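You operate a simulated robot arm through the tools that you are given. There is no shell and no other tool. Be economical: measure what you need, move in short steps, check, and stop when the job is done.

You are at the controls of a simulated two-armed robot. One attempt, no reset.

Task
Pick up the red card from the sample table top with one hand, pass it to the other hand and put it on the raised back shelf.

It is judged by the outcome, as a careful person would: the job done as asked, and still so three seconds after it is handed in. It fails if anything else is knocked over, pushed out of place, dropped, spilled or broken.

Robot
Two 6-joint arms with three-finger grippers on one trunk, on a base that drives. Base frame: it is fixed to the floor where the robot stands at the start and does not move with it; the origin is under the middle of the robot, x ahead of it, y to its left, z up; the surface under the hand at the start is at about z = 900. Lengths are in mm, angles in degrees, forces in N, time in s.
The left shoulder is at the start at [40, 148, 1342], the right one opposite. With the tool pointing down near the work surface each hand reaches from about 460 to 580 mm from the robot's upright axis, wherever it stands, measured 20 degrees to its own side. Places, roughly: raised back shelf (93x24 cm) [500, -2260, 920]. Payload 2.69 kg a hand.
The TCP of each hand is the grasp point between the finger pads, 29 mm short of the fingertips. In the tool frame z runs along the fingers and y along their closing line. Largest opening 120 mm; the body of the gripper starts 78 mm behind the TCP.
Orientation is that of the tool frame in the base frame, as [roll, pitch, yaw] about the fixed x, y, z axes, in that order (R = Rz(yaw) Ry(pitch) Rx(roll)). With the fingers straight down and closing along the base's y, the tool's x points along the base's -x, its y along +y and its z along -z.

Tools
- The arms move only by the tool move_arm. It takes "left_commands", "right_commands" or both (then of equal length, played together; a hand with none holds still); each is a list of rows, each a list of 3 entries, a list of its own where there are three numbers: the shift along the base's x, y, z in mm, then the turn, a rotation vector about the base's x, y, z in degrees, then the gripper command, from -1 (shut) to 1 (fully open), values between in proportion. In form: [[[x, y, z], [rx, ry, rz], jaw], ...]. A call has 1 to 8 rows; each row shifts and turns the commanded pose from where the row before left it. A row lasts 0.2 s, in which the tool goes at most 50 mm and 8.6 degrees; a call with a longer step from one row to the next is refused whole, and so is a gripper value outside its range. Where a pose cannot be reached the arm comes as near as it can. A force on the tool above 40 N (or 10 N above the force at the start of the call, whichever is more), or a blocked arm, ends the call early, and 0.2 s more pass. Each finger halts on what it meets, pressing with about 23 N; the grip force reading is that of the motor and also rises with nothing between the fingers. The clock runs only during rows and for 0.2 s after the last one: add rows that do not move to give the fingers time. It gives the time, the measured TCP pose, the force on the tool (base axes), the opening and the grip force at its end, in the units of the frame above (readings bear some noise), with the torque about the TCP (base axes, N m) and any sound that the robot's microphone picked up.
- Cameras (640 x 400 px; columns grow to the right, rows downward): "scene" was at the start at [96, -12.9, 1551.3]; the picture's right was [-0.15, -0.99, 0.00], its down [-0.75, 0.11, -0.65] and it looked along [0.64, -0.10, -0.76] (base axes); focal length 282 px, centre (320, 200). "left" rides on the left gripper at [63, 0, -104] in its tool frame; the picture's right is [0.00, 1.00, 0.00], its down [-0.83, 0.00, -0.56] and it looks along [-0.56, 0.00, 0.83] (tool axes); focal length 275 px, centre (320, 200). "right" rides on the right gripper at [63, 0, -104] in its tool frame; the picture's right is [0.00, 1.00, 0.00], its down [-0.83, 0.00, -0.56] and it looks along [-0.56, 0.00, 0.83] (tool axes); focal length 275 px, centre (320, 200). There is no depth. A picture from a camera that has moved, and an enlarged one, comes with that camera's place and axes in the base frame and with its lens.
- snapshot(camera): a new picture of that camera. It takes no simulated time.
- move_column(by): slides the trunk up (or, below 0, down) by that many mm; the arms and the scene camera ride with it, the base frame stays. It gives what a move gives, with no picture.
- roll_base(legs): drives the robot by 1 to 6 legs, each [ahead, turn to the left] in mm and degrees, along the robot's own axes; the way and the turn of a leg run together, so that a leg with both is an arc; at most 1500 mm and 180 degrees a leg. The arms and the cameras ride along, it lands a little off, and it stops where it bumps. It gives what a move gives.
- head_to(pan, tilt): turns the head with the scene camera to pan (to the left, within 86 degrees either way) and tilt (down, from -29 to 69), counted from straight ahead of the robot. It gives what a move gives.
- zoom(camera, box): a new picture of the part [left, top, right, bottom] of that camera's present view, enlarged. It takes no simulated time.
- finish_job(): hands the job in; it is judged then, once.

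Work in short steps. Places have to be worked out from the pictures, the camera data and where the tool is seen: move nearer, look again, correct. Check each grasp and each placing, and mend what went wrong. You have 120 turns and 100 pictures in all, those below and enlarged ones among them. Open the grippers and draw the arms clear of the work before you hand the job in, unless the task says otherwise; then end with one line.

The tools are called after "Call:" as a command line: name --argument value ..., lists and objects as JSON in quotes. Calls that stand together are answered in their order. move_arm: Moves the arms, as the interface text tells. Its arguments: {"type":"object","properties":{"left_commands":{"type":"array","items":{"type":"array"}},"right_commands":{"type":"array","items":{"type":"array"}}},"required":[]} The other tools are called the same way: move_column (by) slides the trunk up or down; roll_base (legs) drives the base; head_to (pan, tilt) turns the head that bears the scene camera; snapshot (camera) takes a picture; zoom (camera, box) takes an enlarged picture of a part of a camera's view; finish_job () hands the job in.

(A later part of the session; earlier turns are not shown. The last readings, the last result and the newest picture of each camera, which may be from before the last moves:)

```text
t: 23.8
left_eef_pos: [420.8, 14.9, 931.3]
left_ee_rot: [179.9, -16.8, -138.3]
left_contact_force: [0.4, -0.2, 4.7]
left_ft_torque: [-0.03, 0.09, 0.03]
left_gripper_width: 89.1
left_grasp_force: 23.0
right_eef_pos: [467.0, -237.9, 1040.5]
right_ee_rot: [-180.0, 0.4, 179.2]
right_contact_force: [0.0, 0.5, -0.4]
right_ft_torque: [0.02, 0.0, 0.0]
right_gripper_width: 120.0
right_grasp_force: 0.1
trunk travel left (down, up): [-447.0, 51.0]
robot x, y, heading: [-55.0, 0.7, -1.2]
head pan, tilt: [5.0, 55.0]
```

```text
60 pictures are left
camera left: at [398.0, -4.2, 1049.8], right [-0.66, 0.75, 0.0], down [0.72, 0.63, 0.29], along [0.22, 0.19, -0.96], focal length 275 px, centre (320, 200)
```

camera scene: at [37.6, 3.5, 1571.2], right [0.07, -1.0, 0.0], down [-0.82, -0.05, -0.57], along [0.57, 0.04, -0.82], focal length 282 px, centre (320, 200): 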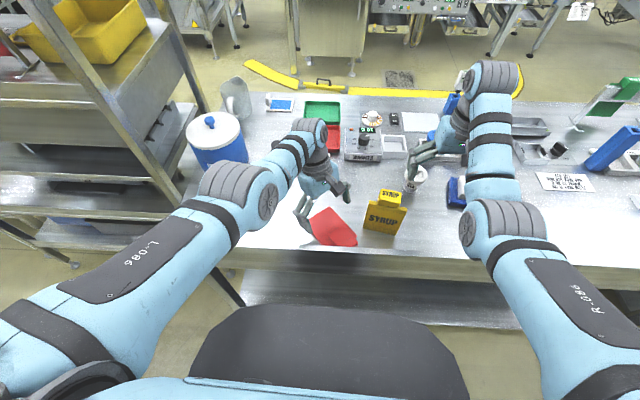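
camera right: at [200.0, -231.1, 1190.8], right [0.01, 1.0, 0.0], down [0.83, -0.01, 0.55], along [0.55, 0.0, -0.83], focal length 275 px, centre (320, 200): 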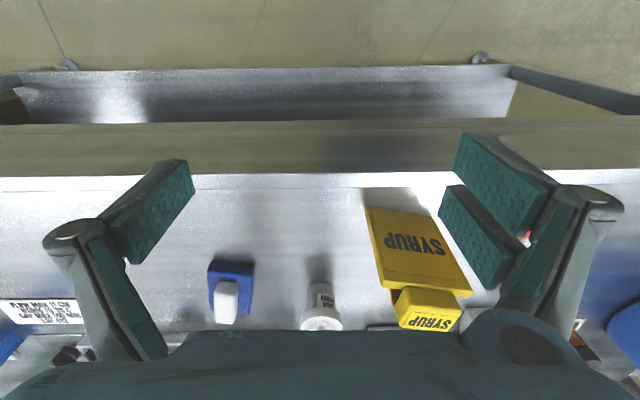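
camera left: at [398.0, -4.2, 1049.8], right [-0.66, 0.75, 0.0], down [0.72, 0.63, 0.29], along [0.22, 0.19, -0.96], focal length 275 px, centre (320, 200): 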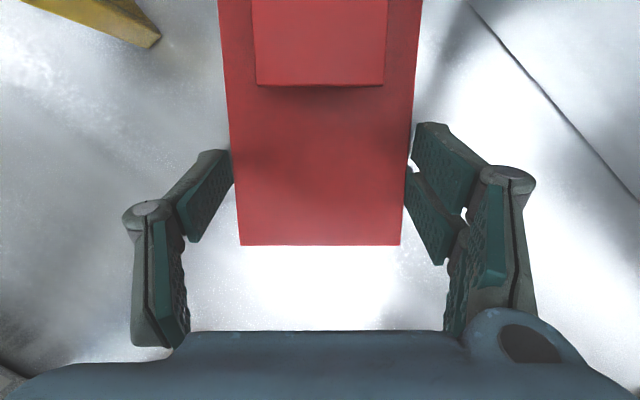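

The plate is held at 89.1 mm. I lift gently by 20 mm and look.

Call:
move_arm --left_commands '[[[0, 0, 4], [0, 0, 0], -1], [[0, 0, 4], [0, 0, 0], -1], [[0, 0, 4], [0, 0, 0], -1], [[0, 0, 4], [0, 0, 0], -1], [[0, 0, 4], [0, 0, 0], -1]]'

Call:
snapshot --camera "left"

Call:
zoom --camera "scene" --box '[260, 150, 420, 260]'

```text
t: 25.0
left_eef_pos: [420.0, 16.6, 952.6]
left_ee_rot: [179.9, -16.9, -138.4]
left_contact_force: [0.7, 0.6, -0.5]
left_ft_torque: [0.05, 0.0, 0.02]
left_gripper_width: 88.8
left_grasp_force: 22.8
right_eef_pos: [468.4, -237.6, 1040.4]
right_ee_rot: [180.0, 0.1, 179.2]
right_contact_force: [-0.1, 0.8, 0.3]
right_ft_torque: [-0.01, 0.02, 0.01]
right_gripper_width: 120.0
right_grasp_force: 0.0
trunk travel left (down, up): [-447.0, 51.0]
robot x, y, heading: [-51.1, -0.4, -1.3]
head pan, tilt: [5.0, 55.0]
```

```text
59 pictures are left
camera left: at [397.2, -3.6, 1070.2], right [-0.66, 0.75, 0.0], down [0.72, 0.63, 0.29], along [0.22, 0.19, -0.96], focal length 275 px, centre (320, 200)
```

left: 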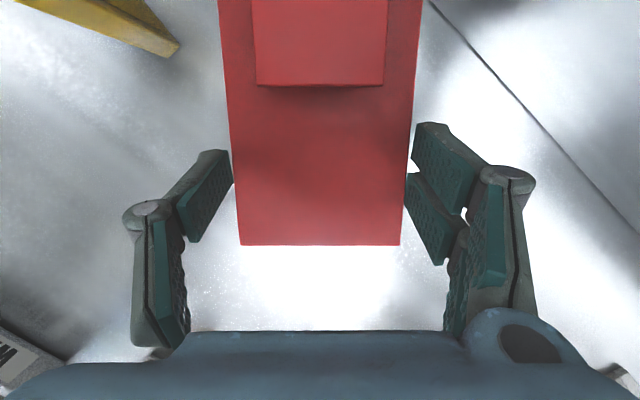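

```text
3.64 times, centred on (340, 205) of scene
camera zoom: at [37.3, 3.1, 1522.3], right [0.07, -1.0, 0.0], down [-0.82, -0.05, -0.57], along [0.57, 0.04, -0.82], focal length 1024 px, centre (247, 182)
```

zoom: 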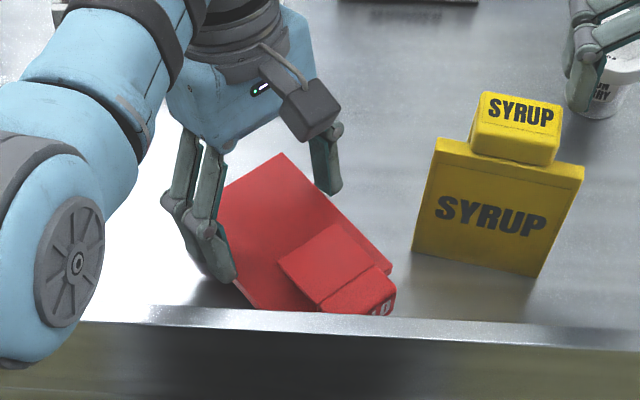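

The card hangs level with no droop. I lift further, shift left and ahead, and yaw the hand 48° so that the card lies along y with its block to the right.

Call:
move_arm --left_commands '[[[0, 5, 8], [0, 0, 0], -1], [[3, 7, 8], [0, 0, 4], -1], [[5, 7, 8], [0, 0, 7], -1], [[5, 7, 6], [0, 0, 8], -1], [[7, 7, 0], [0, 0, 8], -1], [[7, 7, 0], [0, 0, 8], -1], [[7, 5, 0], [0, 0, 8], -1], [[4, 0, 0], [0, 0, 5], -1]]'

Call:
snapshot --camera "scene"

Call:
snapshot --camera "left"

```text
t: 26.8
left_eef_pos: [459.7, 63.4, 983.0]
left_ee_rot: [179.7, -16.8, -90.3]
left_contact_force: [-1.1, -0.7, -0.3]
left_ft_torque: [0.03, 0.02, 0.02]
left_gripper_width: 88.8
left_grasp_force: 23.3
right_eef_pos: [467.4, -237.9, 1040.4]
right_ee_rot: [180.0, 0.2, 179.1]
right_contact_force: [0.7, 0.0, 1.0]
right_ft_torque: [0.01, 0.02, -0.01]
right_gripper_width: 120.2
right_grasp_force: 0.0
trunk travel left (down, up): [-447.0, 51.0]
robot x, y, heading: [-54.7, 0.0, -1.4]
head pan, tilt: [5.0, 55.0]
```

```text
57 pictures are left
camera scene: at [37.5, 3.0, 1522.3], right [0.07, -1.0, 0.0], down [-0.82, -0.05, -0.57], along [0.57, 0.04, -0.82], focal length 282 px, centre (320, 200)
```

scene: 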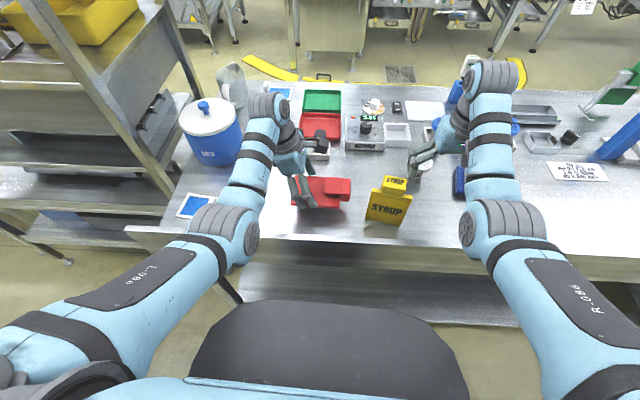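

```text
56 pictures are left
camera left: at [458.9, 31.8, 1100.3], right [-1.0, 0.01, 0.0], down [0.01, 0.96, 0.29], along [0.0, 0.29, -0.96], focal length 275 px, centre (320, 200)
```

left: 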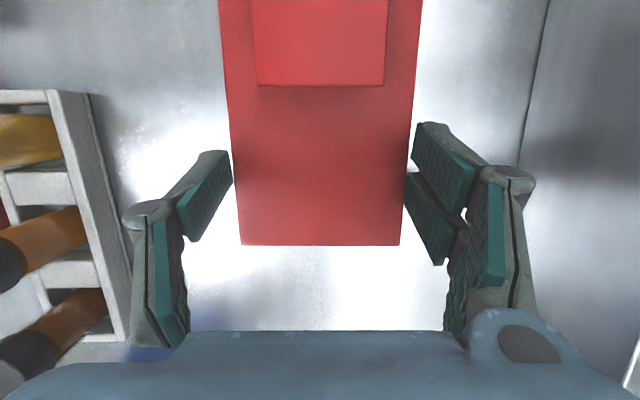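

The card is held along y; I judge the block spans y≈26…−35 at x≈460. I raise the column 50 mm so the right hand's tips (1060) pass above the yellow card (1040), then yaw the right hand 90° in place.

Call:
move_column --by 50

Call:
move_arm --right_commands '[[[0, 0, 5], [0, 0, 8.4], 1], [[0, 0, 5], [0, 0, 8.4], 1], [[0, 0, 0], [0, 0, 8.4], 1], [[0, 0, 0], [0, 0, 8.4], 1], [[0, 0, 0], [0, 0, 8.4], 1], [[0, 0, 0], [0, 0, 8.4], 1], [[0, 0, 0], [0, 0, 8.4], 1], [[0, 0, 0], [0, 0, 8.4], 1]]'

Call:
snapshot --camera "scene"

```text
t: 27.7
left_eef_pos: [458.3, 63.1, 1031.2]
left_ee_rot: [179.8, -16.8, -90.4]
left_contact_force: [0.3, 0.2, -1.1]
left_ft_torque: [0.0, 0.0, -0.02]
left_gripper_width: 89.4
left_grasp_force: 22.9
right_eef_pos: [467.7, -238.6, 1090.4]
right_ee_rot: [180.0, 0.1, 179.1]
right_contact_force: [0.4, -0.3, 0.9]
right_ft_torque: [-0.03, 0.01, 0.02]
right_gripper_width: 119.9
right_grasp_force: 0.0
trunk travel left (down, up): [-497.0, 1.0]
robot x, y, heading: [-52.1, 4.7, -1.0]
head pan, tilt: [5.0, 55.0]
```

```text
t: 29.5
left_eef_pos: [458.0, 62.4, 1030.4]
left_ee_rot: [179.7, -16.8, -90.4]
left_contact_force: [0.0, -1.0, -1.0]
left_ft_torque: [0.02, -0.02, -0.04]
left_gripper_width: 88.7
left_grasp_force: 23.6
right_eef_pos: [473.9, -239.6, 1095.9]
right_ee_rot: [180.0, 0.3, -113.6]
right_contact_force: [-1.0, -0.2, -0.1]
right_ft_torque: [0.01, 0.02, 0.05]
right_gripper_width: 120.1
right_grasp_force: 0.0
right hand out of reach, approached as far as the arm can: row 1
trunk travel left (down, up): [-497.0, 1.0]
robot x, y, heading: [-51.0, -2.8, -1.2]
head pan, tilt: [5.0, 55.0]
```

```text
55 pictures are left
camera scene: at [37.5, 3.1, 1571.2], right [0.07, -1.0, 0.0], down [-0.82, -0.05, -0.57], along [0.57, 0.04, -0.82], focal length 282 px, centre (320, 200)
```

scene: 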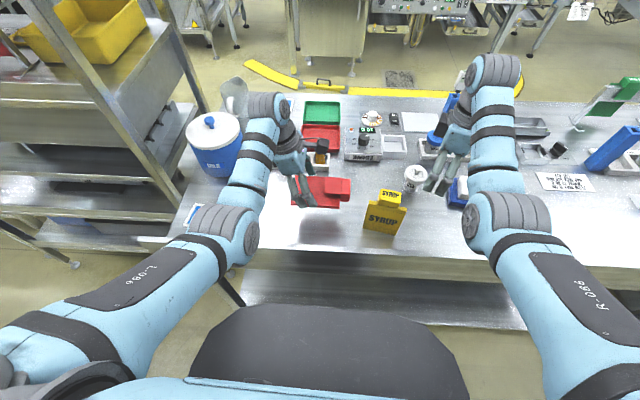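

The right wrist turns freely. I finish the yaw and travel to y≈−70 at the same height, above the yellow card.

Call:
move_arm --right_commands '[[[-2, 10, 2], [0, 0, 8], 1], [[-2, 20, 0], [0, 0, 8], 1], [[-2, 30, 0], [0, 0, 7.6], 1], [[-2, 35, 0], [0, 0, 0], 1], [[-2, 35, 0], [0, 0, 0], 1], [[-2, 30, 0], [0, 0, 0], 1], [[0, 10, 0], [0, 0, 0], 1]]'

Call:
snapshot --camera "right"

Call:
snapshot --camera "scene"

```text
t: 31.1
left_eef_pos: [458.4, 62.1, 1031.3]
left_ee_rot: [179.7, -16.9, -90.3]
left_contact_force: [-0.2, 0.5, -0.7]
left_ft_torque: [0.04, 0.0, 0.0]
left_gripper_width: 89.1
left_grasp_force: 22.9
right_eef_pos: [464.1, -69.7, 1097.9]
right_ee_rot: [180.0, 0.4, -90.1]
right_contact_force: [0.3, -1.3, 0.0]
right_ft_torque: [-0.01, 0.0, -0.03]
right_gripper_width: 120.0
right_grasp_force: 0.1
right hand out of reach, approached as far as the arm can: row 1
trunk travel left (down, up): [-497.0, 1.0]
robot x, y, heading: [-56.9, 1.1, -1.3]
head pan, tilt: [5.0, 55.0]
```

```text
54 pictures are left
camera right: at [463.2, -132.1, 1201.2], right [-1.0, 0.0, 0.0], down [0.0, 0.83, 0.56], along [0.0, 0.56, -0.83], focal length 275 px, centre (320, 200)
```

right: 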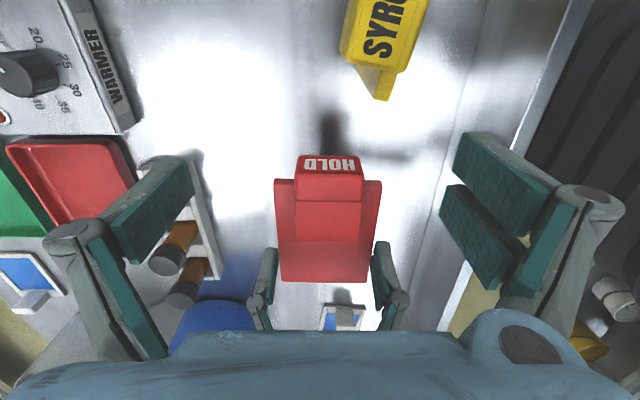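

```text
53 pictures are left
camera scene: at [37.5, 3.5, 1571.2], right [0.07, -1.0, 0.0], down [-0.82, -0.05, -0.57], along [0.57, 0.04, -0.82], focal length 282 px, centre (320, 200)
```

scene: 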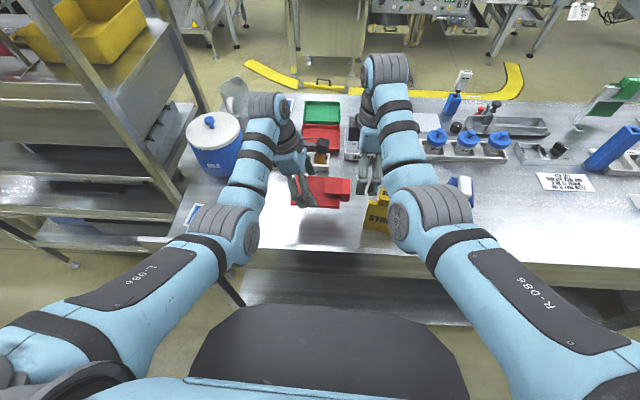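

The right camera sees the block: y from −43 to 17, x≈457, top ≈1037, plate top ≈1012. I tilt the right hand 17° (body leaning away from the left hand) and move above the block at y≈−11.

Call:
move_arm --right_commands '[[[-1, 5, 0], [8.5, 0, 0], 1], [[-1, 10, 0], [8.5, 0, 0], 1], [[-2, 15, 0], [0, 0, 0], 1], [[-2, 15, 0], [0, 0, 0], 1], [[-1, 13, -5], [0, 0, 0], 1], [[0, 0, -10], [0, 0, 0], 1], [[0, 0, 0], [0, 0, 0], 1]]'

Call:
snapshot --camera "right"

Call:
zoom --camera "scene" --box '[260, 130, 420, 230]'

```text
t: 32.7
left_eef_pos: [459.2, 62.2, 1031.3]
left_ee_rot: [179.8, -16.7, -90.4]
left_contact_force: [-0.6, 0.0, -0.5]
left_ft_torque: [0.05, 0.02, 0.03]
left_gripper_width: 88.9
left_grasp_force: 23.1
right_eef_pos: [457.9, -9.8, 1082.5]
right_ee_rot: [179.9, 17.2, -90.1]
right_contact_force: [1.0, -0.3, 0.1]
right_ft_torque: [0.01, 0.02, -0.02]
right_gripper_width: 119.6
right_grasp_force: 0.1
trunk travel left (down, up): [-497.0, 1.0]
robot x, y, heading: [-50.2, -2.7, -1.2]
head pan, tilt: [5.0, 55.0]
```

```text
52 pictures are left
camera right: at [455.6, -100.1, 1163.8], right [-1.0, 0.0, 0.0], down [0.0, 0.63, 0.78], along [0.0, 0.78, -0.63], focal length 275 px, centre (320, 200)
```

right: 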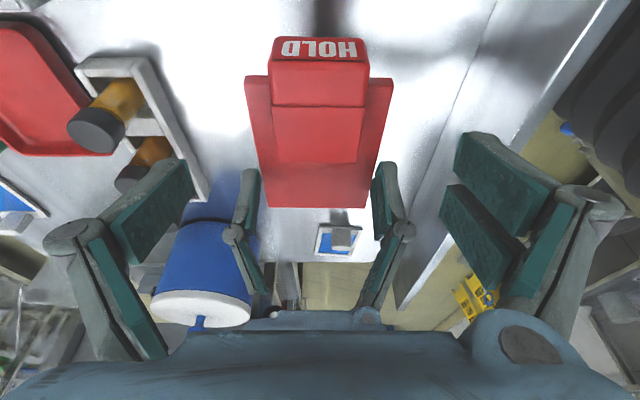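

```text
4.00 times, centred on (340, 180) of scene
camera zoom: at [37.5, 3.4, 1571.2], right [0.07, -1.0, 0.0], down [-0.82, -0.05, -0.57], along [0.57, 0.04, -0.82], focal length 1127 px, centre (240, 280)
```

zoom: 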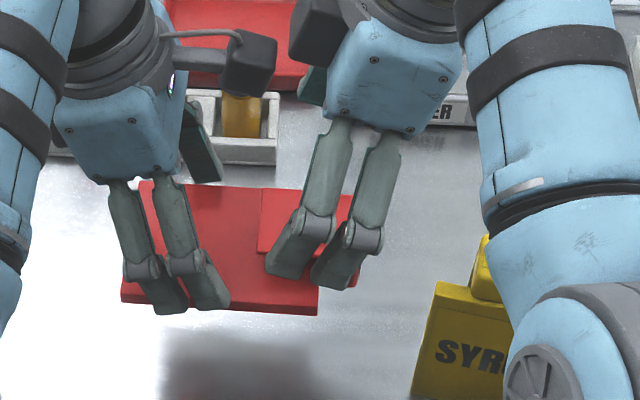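

The hand is centred on the block. There is a small gap to the left camera box, so I descend 37 mm while shifting 6 mm to −y for clearance.

Call:
move_arm --right_commands '[[[0, -6, 0], [0, 0, 0], 1], [[0, 0, -12], [0, 0, 0], 1], [[0, 0, -13], [0, 0, 0], 1], [[0, 0, -12], [0, 0, 0], 1], [[0, 0, 0], [0, 0, 0], 1]]'

Call:
snapshot --camera "right"

Call:
zoom --camera "scene" --box '[260, 130, 420, 230]'

```text
t: 33.9
left_eef_pos: [459.6, 62.2, 1031.4]
left_ee_rot: [179.8, -16.9, -90.5]
left_contact_force: [-0.7, -0.3, 0.2]
left_ft_torque: [0.03, -0.01, 0.02]
left_gripper_width: 88.7
left_grasp_force: 23.1
right_eef_pos: [458.6, -17.1, 1045.4]
right_ee_rot: [179.9, 17.3, -90.2]
right_contact_force: [-0.7, 0.6, -0.5]
right_ft_torque: [0.01, 0.01, 0.01]
right_gripper_width: 120.1
right_grasp_force: 0.0
trunk travel left (down, up): [-497.0, 1.0]
robot x, y, heading: [-55.8, -2.0, -1.5]
head pan, tilt: [5.0, 55.0]
```

```text
50 pictures are left
camera right: at [457.5, -108.3, 1125.8], right [-1.0, 0.0, 0.0], down [0.0, 0.63, 0.78], along [0.0, 0.78, -0.63], focal length 275 px, centre (320, 200)
```

right: 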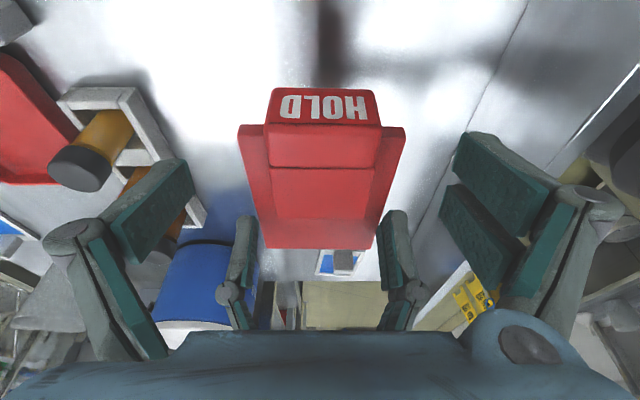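

```text
4.00 times, centred on (340, 180) of scene
camera zoom: at [37.5, 3.2, 1571.2], right [0.07, -1.0, 0.0], down [-0.82, -0.05, -0.57], along [0.57, 0.04, -0.82], focal length 1127 px, centre (240, 280)
```

zoom: 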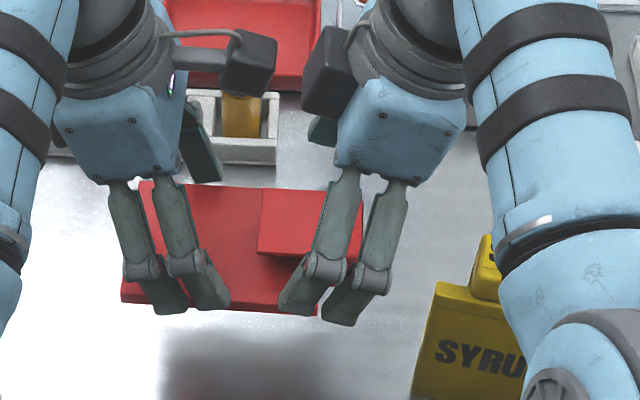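

The TCP sits on the block, centred. I close the right gripper while the left holds.

Call:
move_arm --right_commands '[[[0, 0, 0], [0, 0, 0], 0.5], [[0, 0, 0], [0, 0, 0], 0.1], [[0, 0, 0], [0, 0, 0], -0.3], [[0, 0, 0], [0, 0, 0], -1], [[0, 0, 0], [0, 0, 0], -1], [[0, 0, 0], [0, 0, 0], -1]]'

Call:
snapshot --camera "right"

```text
t: 35.3
left_eef_pos: [459.9, 62.4, 1030.6]
left_ee_rot: [179.9, -16.8, -90.4]
left_contact_force: [10.4, 0.7, -6.4]
left_ft_torque: [0.12, -0.2, 0.8]
left_gripper_width: 88.7
left_grasp_force: 23.4
right_eef_pos: [457.9, -17.7, 1045.3]
right_ee_rot: [180.0, 17.3, -90.0]
right_contact_force: [-9.3, -0.8, 5.2]
right_ft_torque: [0.28, 0.29, 0.02]
right_gripper_width: 49.1
right_grasp_force: 22.2
trunk travel left (down, up): [-497.0, 1.0]
robot x, y, heading: [-52.0, 2.4, -1.2]
head pan, tilt: [5.0, 55.0]
```

```text
48 pictures are left
camera right: at [457.4, -108.1, 1126.0], right [-1.0, 0.0, 0.0], down [0.0, 0.63, 0.78], along [0.0, 0.78, -0.63], focal length 275 px, centre (320, 200)
```

right: 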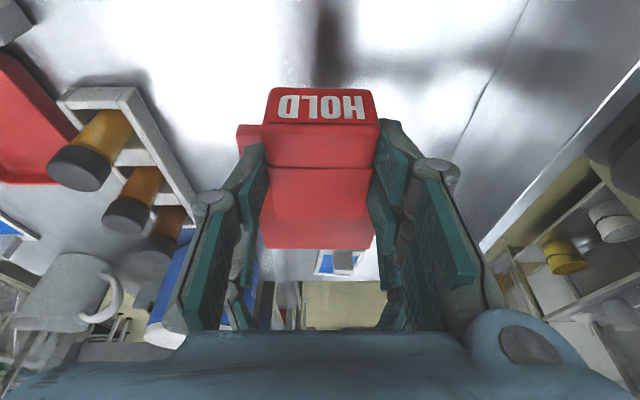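

Right holds the block at 49.1 mm. I relax the small internal stress, then open the left fingers.

Call:
move_arm --right_commands '[[[-1, 0, 0.5], [0, 0, 0], -1], [[0, 0, 0], [0, 0, 0], -1], [[0, 0, 0], [0, 0, 0], -1], [[0, 0, 0], [0, 0, 0], -1], [[0, 0, 0], [0, 0, 0], -1]]' --left_commands '[[[0, 0, 0], [0, 0, 0], -1], [[0, 0, 0], [0, 0, 0], 0.6], [[0, 0, 0], [0, 0, 0], 0.8], [[0, 0, 0], [0, 0, 0], 1], [[0, 0, 0], [0, 0, 0], 1]]'

Call:
snapshot --camera "right"

```text
t: 36.5
left_eef_pos: [459.7, 63.3, 1031.8]
left_ee_rot: [179.8, -16.8, -90.4]
left_contact_force: [0.3, -0.2, 0.0]
left_ft_torque: [0.0, 0.0, -0.04]
left_gripper_width: 119.9
left_grasp_force: 0.1
right_eef_pos: [457.4, -17.0, 1045.9]
right_ee_rot: [-180.0, 17.3, -90.2]
right_contact_force: [-0.5, 0.4, -0.1]
right_ft_torque: [0.01, 0.03, 0.0]
right_gripper_width: 49.1
right_grasp_force: 23.1
trunk travel left (down, up): [-497.0, 1.0]
robot x, y, heading: [-55.8, 0.2, -1.1]
head pan, tilt: [5.0, 55.0]
```

```text
47 pictures are left
camera right: at [456.0, -107.7, 1126.5], right [-1.0, 0.0, 0.0], down [0.0, 0.63, 0.78], along [0.0, 0.78, -0.63], focal length 275 px, centre (320, 200)
```

right: 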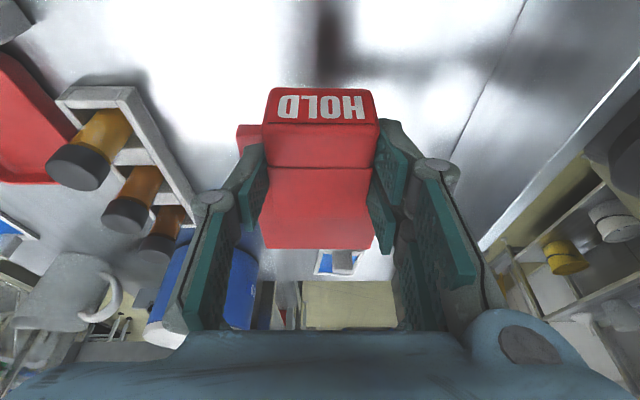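

Hand-over done: the right hand holds the card with no load on the left. I withdraw the left hand along its axis and to the left.

Call:
move_arm --left_commands '[[[0, 6, 15], [0, 0, 0], 1], [[0, 8, 15], [0, 0, 0], 1], [[0, 20, 15], [0, 0, 0], 1], [[0, 25, 0], [0, 0, 0], 1], [[0, 30, 0], [0, 0, 0], 1]]'

Call:
snapshot --camera "scene"

```text
t: 37.7
left_eef_pos: [461.1, 154.0, 1076.3]
left_ee_rot: [179.7, -16.9, -90.4]
left_contact_force: [0.3, 1.2, -0.2]
left_ft_torque: [-0.01, 0.0, -0.03]
left_gripper_width: 119.8
left_grasp_force: 0.0
right_eef_pos: [457.0, -14.9, 1045.3]
right_ee_rot: [179.9, 17.2, -90.1]
right_contact_force: [-0.6, -0.9, -0.7]
right_ft_torque: [-0.05, 0.0, -0.03]
right_gripper_width: 49.5
right_grasp_force: 23.0
trunk travel left (down, up): [-497.0, 1.0]
robot x, y, heading: [-50.3, -0.6, -1.3]
head pan, tilt: [5.0, 55.0]
```

```text
46 pictures are left
camera scene: at [37.6, 5.1, 1571.2], right [0.07, -1.0, 0.0], down [-0.82, -0.06, -0.57], along [0.57, 0.04, -0.82], focal length 282 px, centre (320, 200)
```

scene: 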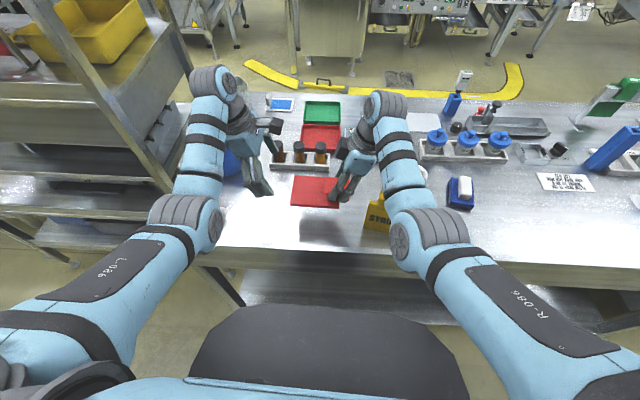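

The card is safely in the right hand. I back up 100 mm first and check the grip.

Call:
roll_base --legs '[[-50, 0], [-50, 0]]'

Call:
snapshot --camera "right"

```text
t: 39.5
left_eef_pos: [358.4, 154.1, 1078.8]
left_ee_rot: [179.9, -16.8, -90.4]
left_contact_force: [-0.8, 0.3, 0.6]
left_ft_torque: [0.0, -0.04, 0.02]
left_gripper_width: 120.1
left_grasp_force: 0.1
right_eef_pos: [360.4, -14.2, 1052.3]
right_ee_rot: [-178.4, 17.4, -89.8]
right_contact_force: [-0.5, 0.3, -0.7]
right_ft_torque: [-0.03, 0.02, -0.02]
right_gripper_width: 51.5
right_grasp_force: 22.8
trunk travel left (down, up): [-497.0, 1.0]
robot x, y, heading: [-152.9, 2.3, -1.2]
head pan, tilt: [5.0, 55.0]
stopped in leg 2: the force on the tool passed its limit at 48 N (the readings are from after the stop); the commanded pose is now the measured one
```

```text
45 pictures are left
camera right: at [356.8, -105.3, 1132.5], right [-1.0, 0.0, -0.03], down [-0.02, 0.63, 0.78], along [0.02, 0.78, -0.63], focal length 275 px, centre (320, 200)
```

right: 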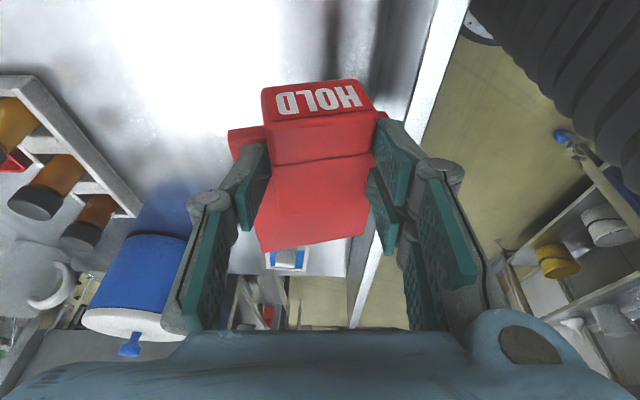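

The card met the front guard, which is higher than I took it (that also explains the first drop). The grip still holds; I drive 30 mm forward and raise the right arm, extending it as needed.

Call:
roll_base --legs '[[30, 0]]'

Call:
move_arm --right_commands '[[[8, -3, 8], [0, 0, 0], -1], [[8, -3, 8], [0, 0, 0], -1], [[8, -3, 8], [0, 0, 0], -1], [[8, -3, 8], [0, 0, 0], -1], [[8, 0, 8], [0, 0, 0], -1], [[8, 0, 8], [0, 0, 0], -1]]'

Call:
snapshot --camera "right"

Call:
snapshot --camera "scene"

```text
t: 40.3
left_eef_pos: [383.9, 155.3, 1079.3]
left_ee_rot: [-179.7, -16.9, -90.5]
left_contact_force: [-0.5, -0.4, -0.5]
left_ft_torque: [0.03, -0.01, 0.01]
left_gripper_width: 119.8
left_grasp_force: 0.0
right_eef_pos: [387.2, -13.6, 1054.2]
right_ee_rot: [-178.0, 17.6, -89.7]
right_contact_force: [-0.2, -0.3, -0.8]
right_ft_torque: [-0.07, 0.0, -0.02]
right_gripper_width: 51.5
right_grasp_force: 23.3
trunk travel left (down, up): [-497.0, 1.0]
robot x, y, heading: [-123.0, 2.9, -1.2]
head pan, tilt: [5.0, 55.0]
```

```text
t: 41.7
left_eef_pos: [389.0, 154.5, 1077.5]
left_ee_rot: [180.0, -16.9, -90.4]
left_contact_force: [-0.3, -0.5, -0.4]
left_ft_torque: [-0.06, -0.01, 0.0]
left_gripper_width: 119.9
left_grasp_force: 0.1
right_eef_pos: [434.8, -27.4, 1100.9]
right_ee_rot: [-178.4, 17.5, -89.7]
right_contact_force: [0.2, -0.5, -0.4]
right_ft_torque: [0.0, -0.04, 0.03]
right_gripper_width: 51.3
right_grasp_force: 22.8
right hand out of reach, approached as far as the arm can: row 6
trunk travel left (down, up): [-497.0, 1.0]
robot x, y, heading: [-125.7, 1.7, -1.2]
head pan, tilt: [5.0, 55.0]
```

```text
44 pictures are left
camera right: at [431.5, -118.1, 1182.2], right [-1.0, 0.0, -0.03], down [-0.02, 0.63, 0.78], along [0.02, 0.78, -0.63], focal length 275 px, centre (320, 200)
```

right: 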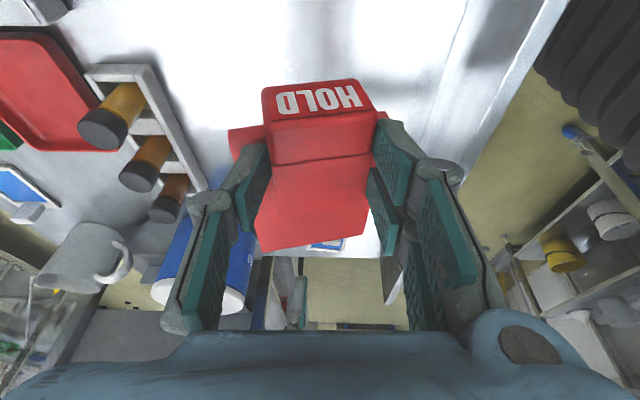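

```text
43 pictures are left
camera scene: at [-33.8, 5.0, 1571.3], right [0.07, -1.0, 0.0], down [-0.82, -0.06, -0.57], along [0.57, 0.04, -0.82], focal length 282 px, centre (320, 200)
```

scene: 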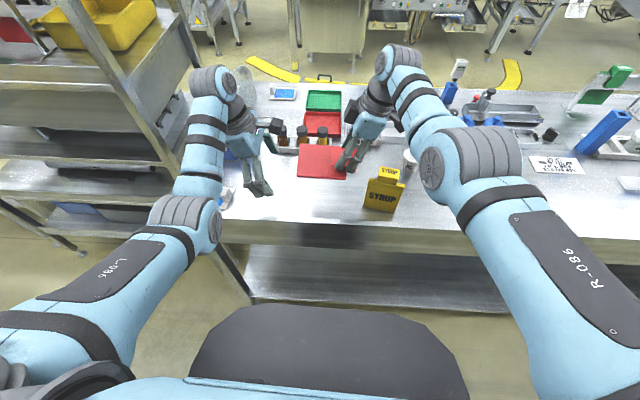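

The card's bottom is now ≈1055, above anything that was passed before (left tips at 1047 cleared). I back up gently past the guard.

Call:
roll_base --legs '[[-60, 0], [-60, 0], [-60, 0]]'

Call:
snapshot --camera "right"

Call:
snapshot --camera "scene"

```text
t: 43.8
left_eef_pos: [214.5, 157.0, 1072.5]
left_ee_rot: [179.5, -16.8, -90.1]
left_contact_force: [1.6, -0.9, -0.2]
left_ft_torque: [0.04, 0.08, -0.03]
left_gripper_width: 120.2
left_grasp_force: 0.0
right_eef_pos: [261.3, -23.8, 1096.5]
right_ee_rot: [-178.9, 17.5, -90.0]
right_contact_force: [1.0, 0.5, -1.5]
right_ft_torque: [0.0, 0.07, 0.04]
right_gripper_width: 51.5
right_grasp_force: 22.8
trunk travel left (down, up): [-497.0, 1.0]
robot x, y, heading: [-304.1, 5.1, -1.0]
head pan, tilt: [5.0, 55.0]
```

```text
42 pictures are left
camera right: at [258.6, -114.6, 1177.2], right [-1.0, 0.0, -0.02], down [-0.02, 0.63, 0.78], along [0.01, 0.78, -0.63], focal length 275 px, centre (320, 200)
```

right: 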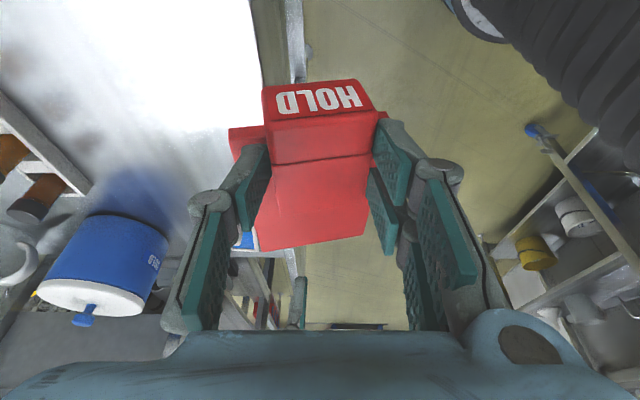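

```text
41 pictures are left
camera scene: at [-203.5, 8.1, 1570.4], right [0.07, -1.0, 0.0], down [-0.82, -0.06, -0.57], along [0.57, 0.04, -0.82], focal length 282 px, centre (320, 200)
```

scene: 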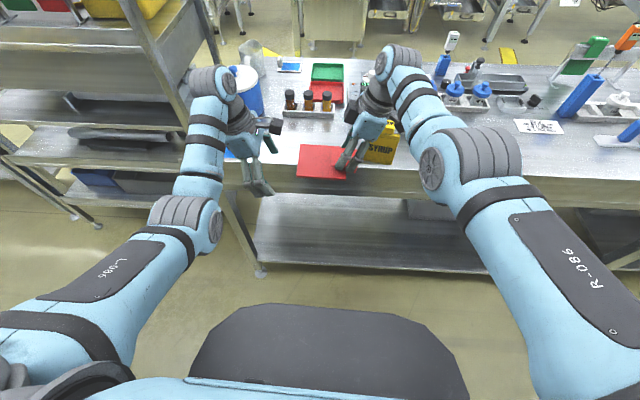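

Clear of the guard with the card held. I turn right 90° in two steps and look toward the shelf.

Call:
roll_base --legs '[[0, -45], [0, -44]]'

Call:
head_to --pan 20 --tilt 25

Call:
snapshot --camera "scene"

```text
t: 48.3
left_eef_pos: [-145.5, -506.1, 1075.9]
left_ee_rot: [-180.0, -16.9, -179.4]
left_contact_force: [-0.2, -0.8, 1.1]
left_ft_torque: [-0.02, 0.0, 0.0]
left_gripper_width: 119.9
left_grasp_force: 0.0
right_eef_pos: [-324.5, -555.9, 1101.2]
right_ee_rot: [-178.4, 17.4, -178.9]
right_contact_force: [-0.2, -0.8, 0.2]
right_ft_torque: [0.0, 0.0, -0.01]
right_gripper_width: 51.1
right_grasp_force: 22.9
trunk travel left (down, up): [-497.0, 1.0]
robot x, y, heading: [-308.2, 6.9, -90.2]
head pan, tilt: [5.0, 55.0]
```

```text
t: 49.3
left_eef_pos: [-145.8, -505.6, 1077.3]
left_ee_rot: [-180.0, -16.9, -179.5]
left_contact_force: [-0.2, 0.2, 0.7]
left_ft_torque: [0.0, 0.02, 0.01]
left_gripper_width: 120.0
left_grasp_force: 0.1
right_eef_pos: [-326.3, -554.9, 1100.4]
right_ee_rot: [-178.4, 17.5, -178.8]
right_contact_force: [-1.0, -0.3, 0.1]
right_ft_torque: [0.03, 0.04, 0.0]
right_gripper_width: 50.9
right_grasp_force: 22.8
trunk travel left (down, up): [-497.0, 1.0]
robot x, y, heading: [-304.2, 5.2, -90.2]
head pan, tilt: [20.0, 25.0]
```

```text
40 pictures are left
camera scene: at [-276.2, -103.4, 1615.1], right [-0.94, -0.34, 0.0], down [-0.14, 0.4, -0.91], along [0.31, -0.85, -0.42], focal length 282 px, centre (320, 200)
```

scene: 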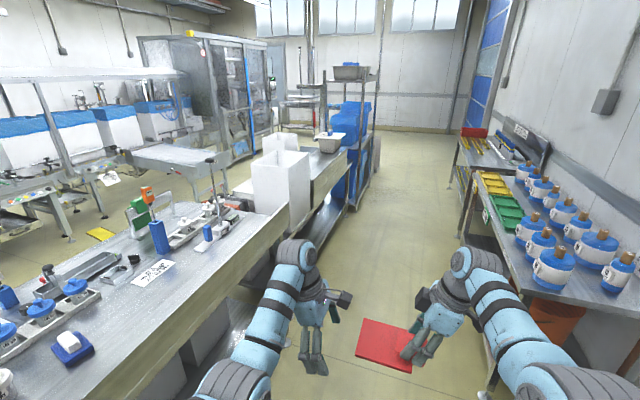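

The corridor is free; the pots table is close on my right, so I swing slightly left, then drive along toward y≈−1300.

Call:
roll_base --legs '[[0, 15], [450, 0], [0, -15], [400, 0]]'

Call:
head_to --pan 40 --tilt 30

Call:
snapshot --camera "scene"

```text
t: 55.9
left_eef_pos: [-33.3, -1332.5, 1078.2]
left_ee_rot: [-179.9, -16.8, -179.4]
left_contact_force: [0.0, 0.6, -0.4]
left_ft_torque: [-0.02, 0.03, -0.02]
left_gripper_width: 119.9
left_grasp_force: 0.0
right_eef_pos: [-212.4, -1381.1, 1101.0]
right_ee_rot: [-178.2, 17.5, -178.9]
right_contact_force: [0.7, -0.1, -0.6]
right_ft_torque: [-0.07, 0.03, -0.02]
right_gripper_width: 50.6
right_grasp_force: 23.2
trunk travel left (down, up): [-497.0, 1.0]
robot x, y, heading: [-191.5, -818.6, -90.3]
head pan, tilt: [20.0, 25.0]
```

```text
t: 56.7
left_eef_pos: [-31.4, -1334.5, 1076.4]
left_ee_rot: [-180.0, -16.8, -179.5]
left_contact_force: [0.7, 0.5, -0.5]
left_ft_torque: [-0.02, 0.0, -0.01]
left_gripper_width: 119.8
left_grasp_force: 0.2
right_eef_pos: [-210.8, -1382.7, 1100.6]
right_ee_rot: [-178.4, 17.6, -178.8]
right_contact_force: [-0.2, 0.6, 0.4]
right_ft_torque: [0.0, 0.02, -0.02]
right_gripper_width: 50.7
right_grasp_force: 23.1
trunk travel left (down, up): [-497.0, 1.0]
robot x, y, heading: [-195.9, -821.9, -90.4]
head pan, tilt: [40.0, 30.0]
```

```text
39 pictures are left
camera scene: at [-135.5, -914.6, 1607.2], right [-0.77, -0.64, 0.0], down [-0.32, 0.38, -0.87], along [0.55, -0.67, -0.5], focal length 282 px, centre (320, 200)
```

scene: 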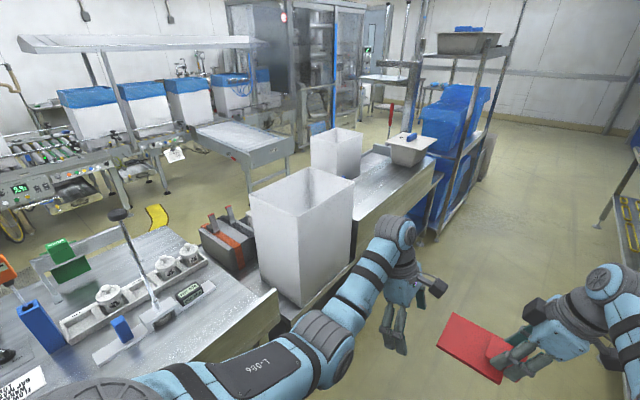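

The shelf projects at about (386,180), the counter strip with a grey tub. I zoom.

Call:
zoom --camera "scene" --box '[290, 110, 470, 250]'

```text
2.86 times, centred on (380, 180) of scene
camera zoom: at [-135.5, -914.6, 1607.2], right [-0.77, -0.64, 0.0], down [-0.32, 0.38, -0.87], along [0.55, -0.67, -0.5], focal length 805 px, centre (149, 257)
```

zoom: 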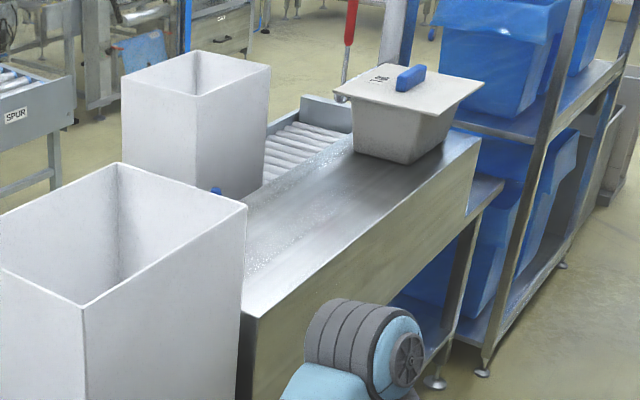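

The shelf is the strip x≈380–620, y≈−1795 to −2725 at z=920, with a tub beyond y≈−2400. I aim for about (490,−2130). I drive on to y≈−2110 in the corridor.

Call:
roll_base --legs '[[700, 0], [590, 0]]'

Call:
head_to --pan 75 --tilt 35

Call:
snapshot --camera "scene"

```text
t: 63.5
left_eef_pos: [-9.4, -2633.6, 1077.7]
left_ee_rot: [-179.9, -16.8, -178.3]
left_contact_force: [-0.5, -0.1, -0.7]
left_ft_torque: [0.0, -0.02, 0.03]
left_gripper_width: 120.0
left_grasp_force: 0.0
right_eef_pos: [-189.6, -2685.2, 1102.2]
right_ee_rot: [-178.3, 17.5, -177.6]
right_contact_force: [0.1, -0.3, -0.9]
right_ft_torque: [-0.02, 0.02, -0.01]
right_gripper_width: 50.5
right_grasp_force: 22.7
trunk travel left (down, up): [-497.0, 1.0]
robot x, y, heading: [-182.8, -2128.7, -89.0]
head pan, tilt: [40.0, 30.0]
```

```text
t: 64.5
left_eef_pos: [-9.3, -2637.1, 1075.9]
left_ee_rot: [180.0, -16.8, -178.3]
left_contact_force: [-0.6, 0.8, 0.7]
left_ft_torque: [-0.03, -0.02, 0.0]
left_gripper_width: 120.0
left_grasp_force: 0.1
right_eef_pos: [-188.9, -2688.1, 1100.7]
right_ee_rot: [-178.3, 17.4, -177.8]
right_contact_force: [0.0, -0.7, -0.3]
right_ft_torque: [0.01, 0.01, -0.01]
right_gripper_width: 50.5
right_grasp_force: 22.9
trunk travel left (down, up): [-497.0, 1.0]
robot x, y, heading: [-178.0, -2127.1, -89.2]
head pan, tilt: [75.0, 35.0]
```

```text
37 pictures are left
camera scene: at [-95.6, -2171.3, 1599.4], right [-0.24, -0.97, 0.0], down [-0.56, 0.14, -0.82], along [0.79, -0.2, -0.57], focal length 282 px, centre (320, 200)
```

scene: 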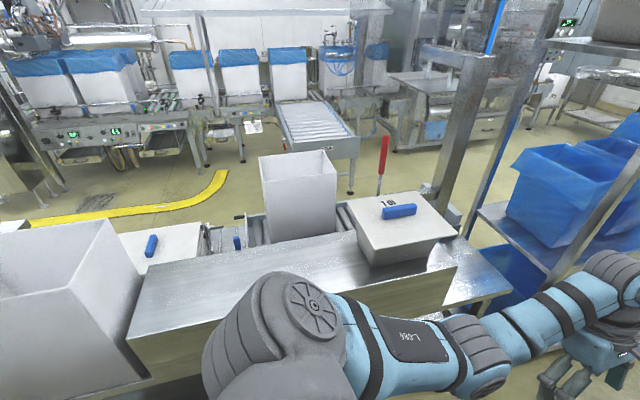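

The free shelf stretch lies between the white bin (y≈−1840) and the tub (y≈−2440), roughly centred on me. I turn left 60° first and check clearances.

Call:
roll_base --legs '[[0, 30], [0, 30]]'

Call:
head_to --pan 35 --tilt 40

Call:
snapshot --camera "scene"

```text
t: 67.9
left_eef_pos: [344.2, -2237.7, 1077.8]
left_ee_rot: [179.9, -16.8, -118.6]
left_contact_force: [0.4, -0.2, -0.5]
left_ft_torque: [0.0, -0.01, 0.03]
left_gripper_width: 120.4
left_grasp_force: 0.0
right_eef_pos: [298.9, -2419.2, 1101.8]
right_ee_rot: [-178.4, 17.4, -118.2]
right_contact_force: [-0.4, -0.2, -0.6]
right_ft_torque: [0.02, 0.05, 0.0]
right_gripper_width: 50.4
right_grasp_force: 23.1
trunk travel left (down, up): [-497.0, 1.0]
robot x, y, heading: [-180.5, -2125.5, -29.5]
head pan, tilt: [75.0, 35.0]
```

```text
t: 69.0
left_eef_pos: [343.7, -2237.3, 1078.0]
left_ee_rot: [180.0, -16.8, -118.6]
left_contact_force: [0.0, 0.4, 0.2]
left_ft_torque: [0.02, -0.05, 0.01]
left_gripper_width: 120.1
left_grasp_force: 0.0
right_eef_pos: [298.9, -2417.7, 1101.6]
right_ee_rot: [-178.3, 17.5, -118.1]
right_contact_force: [-0.1, -0.6, -0.3]
right_ft_torque: [0.01, 0.03, -0.01]
right_gripper_width: 50.3
right_grasp_force: 23.3
trunk travel left (down, up): [-497.0, 1.0]
robot x, y, heading: [-178.1, -2125.4, -29.4]
head pan, tilt: [35.0, 40.0]
```

```text
36 pictures are left
camera scene: at [-78.9, -2130.2, 1591.9], right [0.1, -1.0, 0.0], down [-0.64, -0.06, -0.77], along [0.76, 0.08, -0.64], focal length 282 px, centre (320, 200)
```

scene: 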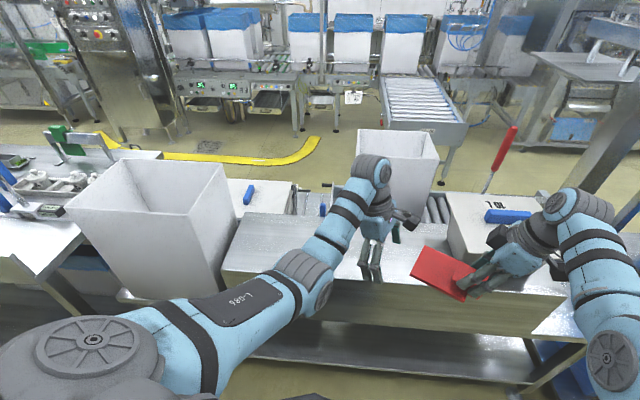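

There's room between bin and tub. I turn 20° more (heading ≈ −10°), keeping the left arm clear of the bin and the card clear of the tub, and look again.

Call:
roll_base --legs '[[0, 21]]'

Call:
head_to --pan 5 --tilt 45

Call:
snapshot --camera "scene"

```text
t: 70.5
left_eef_pos: [348.4, -2042.4, 1078.4]
left_ee_rot: [-179.9, -16.9, -97.7]
left_contact_force: [-0.3, -0.1, -0.8]
left_ft_torque: [0.03, 0.01, -0.01]
left_gripper_width: 120.3
left_grasp_force: 0.0
right_eef_pos: [372.0, -2227.4, 1099.6]
right_ee_rot: [-178.3, 17.5, -97.0]
right_contact_force: [-0.4, -0.6, 0.1]
right_ft_torque: [-0.02, 0.0, 0.01]
right_gripper_width: 50.1
right_grasp_force: 23.3
trunk travel left (down, up): [-497.0, 1.0]
robot x, y, heading: [-176.4, -2124.3, -8.4]
head pan, tilt: [35.0, 40.0]
```

```text
t: 71.4
left_eef_pos: [348.8, -2040.1, 1075.9]
left_ee_rot: [-179.9, -16.8, -97.6]
left_contact_force: [-0.2, -0.5, -0.5]
left_ft_torque: [-0.02, 0.05, 0.0]
left_gripper_width: 120.1
left_grasp_force: 0.0
right_eef_pos: [372.1, -2225.5, 1100.9]
right_ee_rot: [-178.3, 17.4, -97.0]
right_contact_force: [-0.2, -0.7, -0.7]
right_ft_torque: [-0.04, 0.01, -0.01]
right_gripper_width: 50.2
right_grasp_force: 22.9
trunk travel left (down, up): [-497.0, 1.0]
robot x, y, heading: [-181.1, -2124.8, -8.6]
head pan, tilt: [5.0, 45.0]
```

```text
35 pictures are left
camera scene: at [-80.0, -2135.9, 1584.6], right [-0.06, -1.0, 0.0], down [-0.71, 0.04, -0.71], along [0.71, -0.04, -0.71], focal length 282 px, centre (320, 200)
```

scene: 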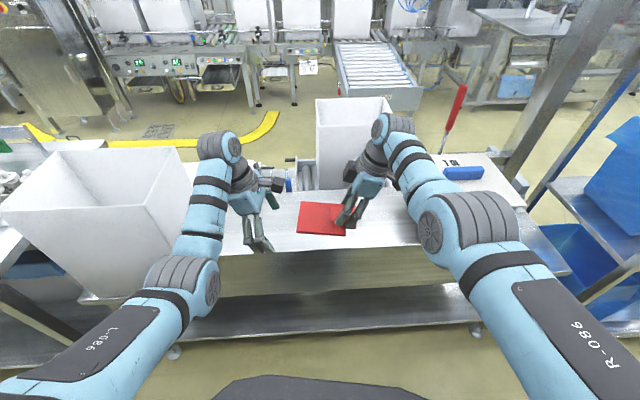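

Triangulated: the bin's near corner is (396,−1769,1110) and the arms stay ≥150 mm away; the tub begins near y=−2440. I drive forward 95 mm.

Call:
roll_base --legs '[[95, 0]]'

Call:
snapshot --camera "scene"

Call:
snapshot --camera "right"

```text
t: 73.1
left_eef_pos: [442.2, -2054.2, 1077.5]
left_ee_rot: [-178.2, -17.0, -97.6]
left_contact_force: [1.2, -0.3, 0.4]
left_ft_torque: [-0.01, 0.08, -0.06]
left_gripper_width: 119.8
left_grasp_force: 0.1
right_eef_pos: [476.2, -2236.3, 1101.7]
right_ee_rot: [-178.4, 17.3, -96.9]
right_contact_force: [1.2, -0.5, -1.4]
right_ft_torque: [-0.01, 0.13, 0.02]
right_gripper_width: 50.1
right_grasp_force: 22.9
trunk travel left (down, up): [-497.0, 1.0]
robot x, y, heading: [-86.2, -2141.9, -8.0]
head pan, tilt: [5.0, 45.0]
stopped in leg 1: the robot was blocked; the commanded pose is now the measured one
```

```text
34 pictures are left
camera scene: at [26.8, -2152.1, 1583.6], right [-0.06, -1.0, 0.0], down [-0.71, 0.04, -0.7], along [0.7, -0.04, -0.71], focal length 282 px, centre (320, 200)
```

scene: 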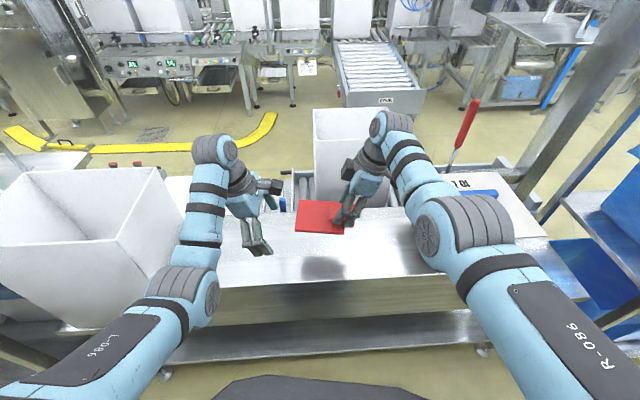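

```text
33 pictures are left
camera right: at [460.6, -2327.4, 1181.2], right [-0.99, 0.13, -0.03], down [0.06, 0.62, 0.78], along [0.12, 0.77, -0.63], focal length 275 px, centre (320, 200)
```

right: 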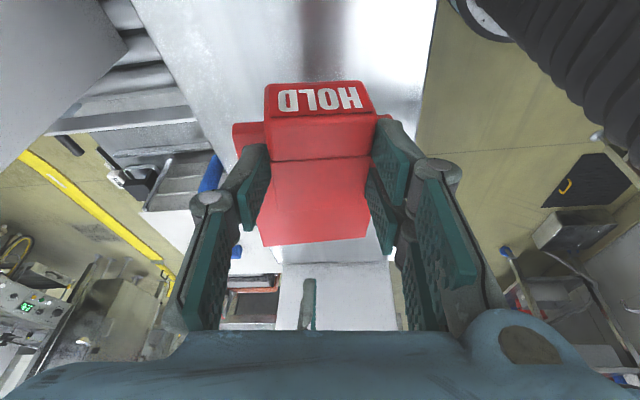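

The base was blocked right at the end of the leg, and the left hand's attitude shifted 1.7°. I back off 10 mm and inspect from the left wrist.

Call:
roll_base --legs '[[-12, 0]]'

Call:
snapshot --camera "left"

Call:
zoom --camera "scene" --box '[140, 120, 420, 300]'

```text
t: 73.8
left_eef_pos: [427.1, -2051.7, 1079.5]
left_ee_rot: [-178.0, -16.9, -97.7]
left_contact_force: [0.3, -0.2, 0.1]
left_ft_torque: [-0.04, 0.05, -0.01]
left_gripper_width: 119.9
left_grasp_force: 0.0
right_eef_pos: [459.1, -2234.4, 1104.0]
right_ee_rot: [-178.0, 17.4, -96.8]
right_contact_force: [0.2, -1.3, -1.0]
right_ft_torque: [0.02, 0.02, 0.01]
right_gripper_width: 50.0
right_grasp_force: 23.1
trunk travel left (down, up): [-497.0, 1.0]
robot x, y, heading: [-98.6, -2135.4, -8.2]
head pan, tilt: [5.0, 45.0]
```

```text
32 pictures are left
camera left: at [418.1, -2081.5, 1197.6], right [-0.99, 0.13, -0.03], down [0.11, 0.95, 0.29], along [0.07, 0.28, -0.96], focal length 275 px, centre (320, 200)
```

left: 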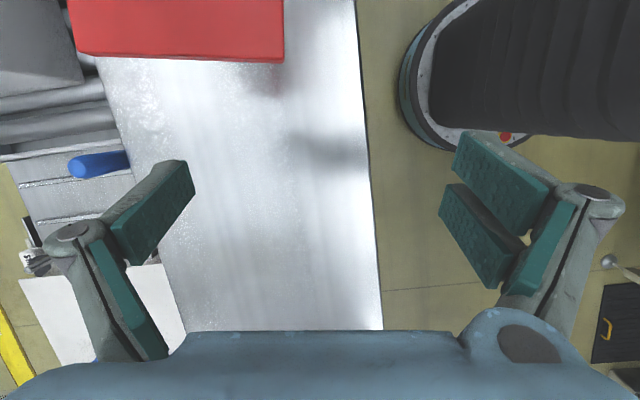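

```text
2.22 times, centred on (280, 210) of scene
camera zoom: at [8.5, -2149.2, 1584.1], right [-0.06, -1.0, 0.0], down [-0.71, 0.04, -0.7], along [0.7, -0.04, -0.71], focal length 626 px, centre (409, 178)
```

zoom: 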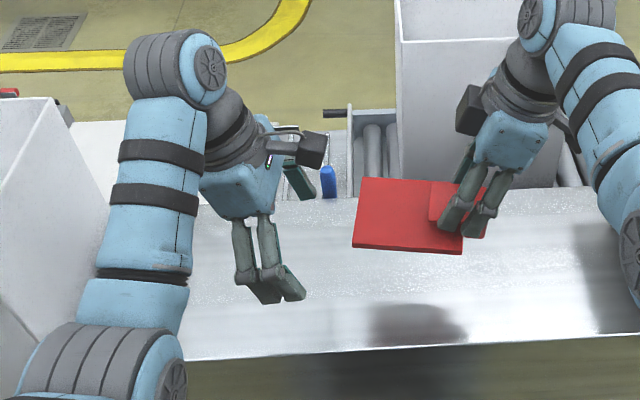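

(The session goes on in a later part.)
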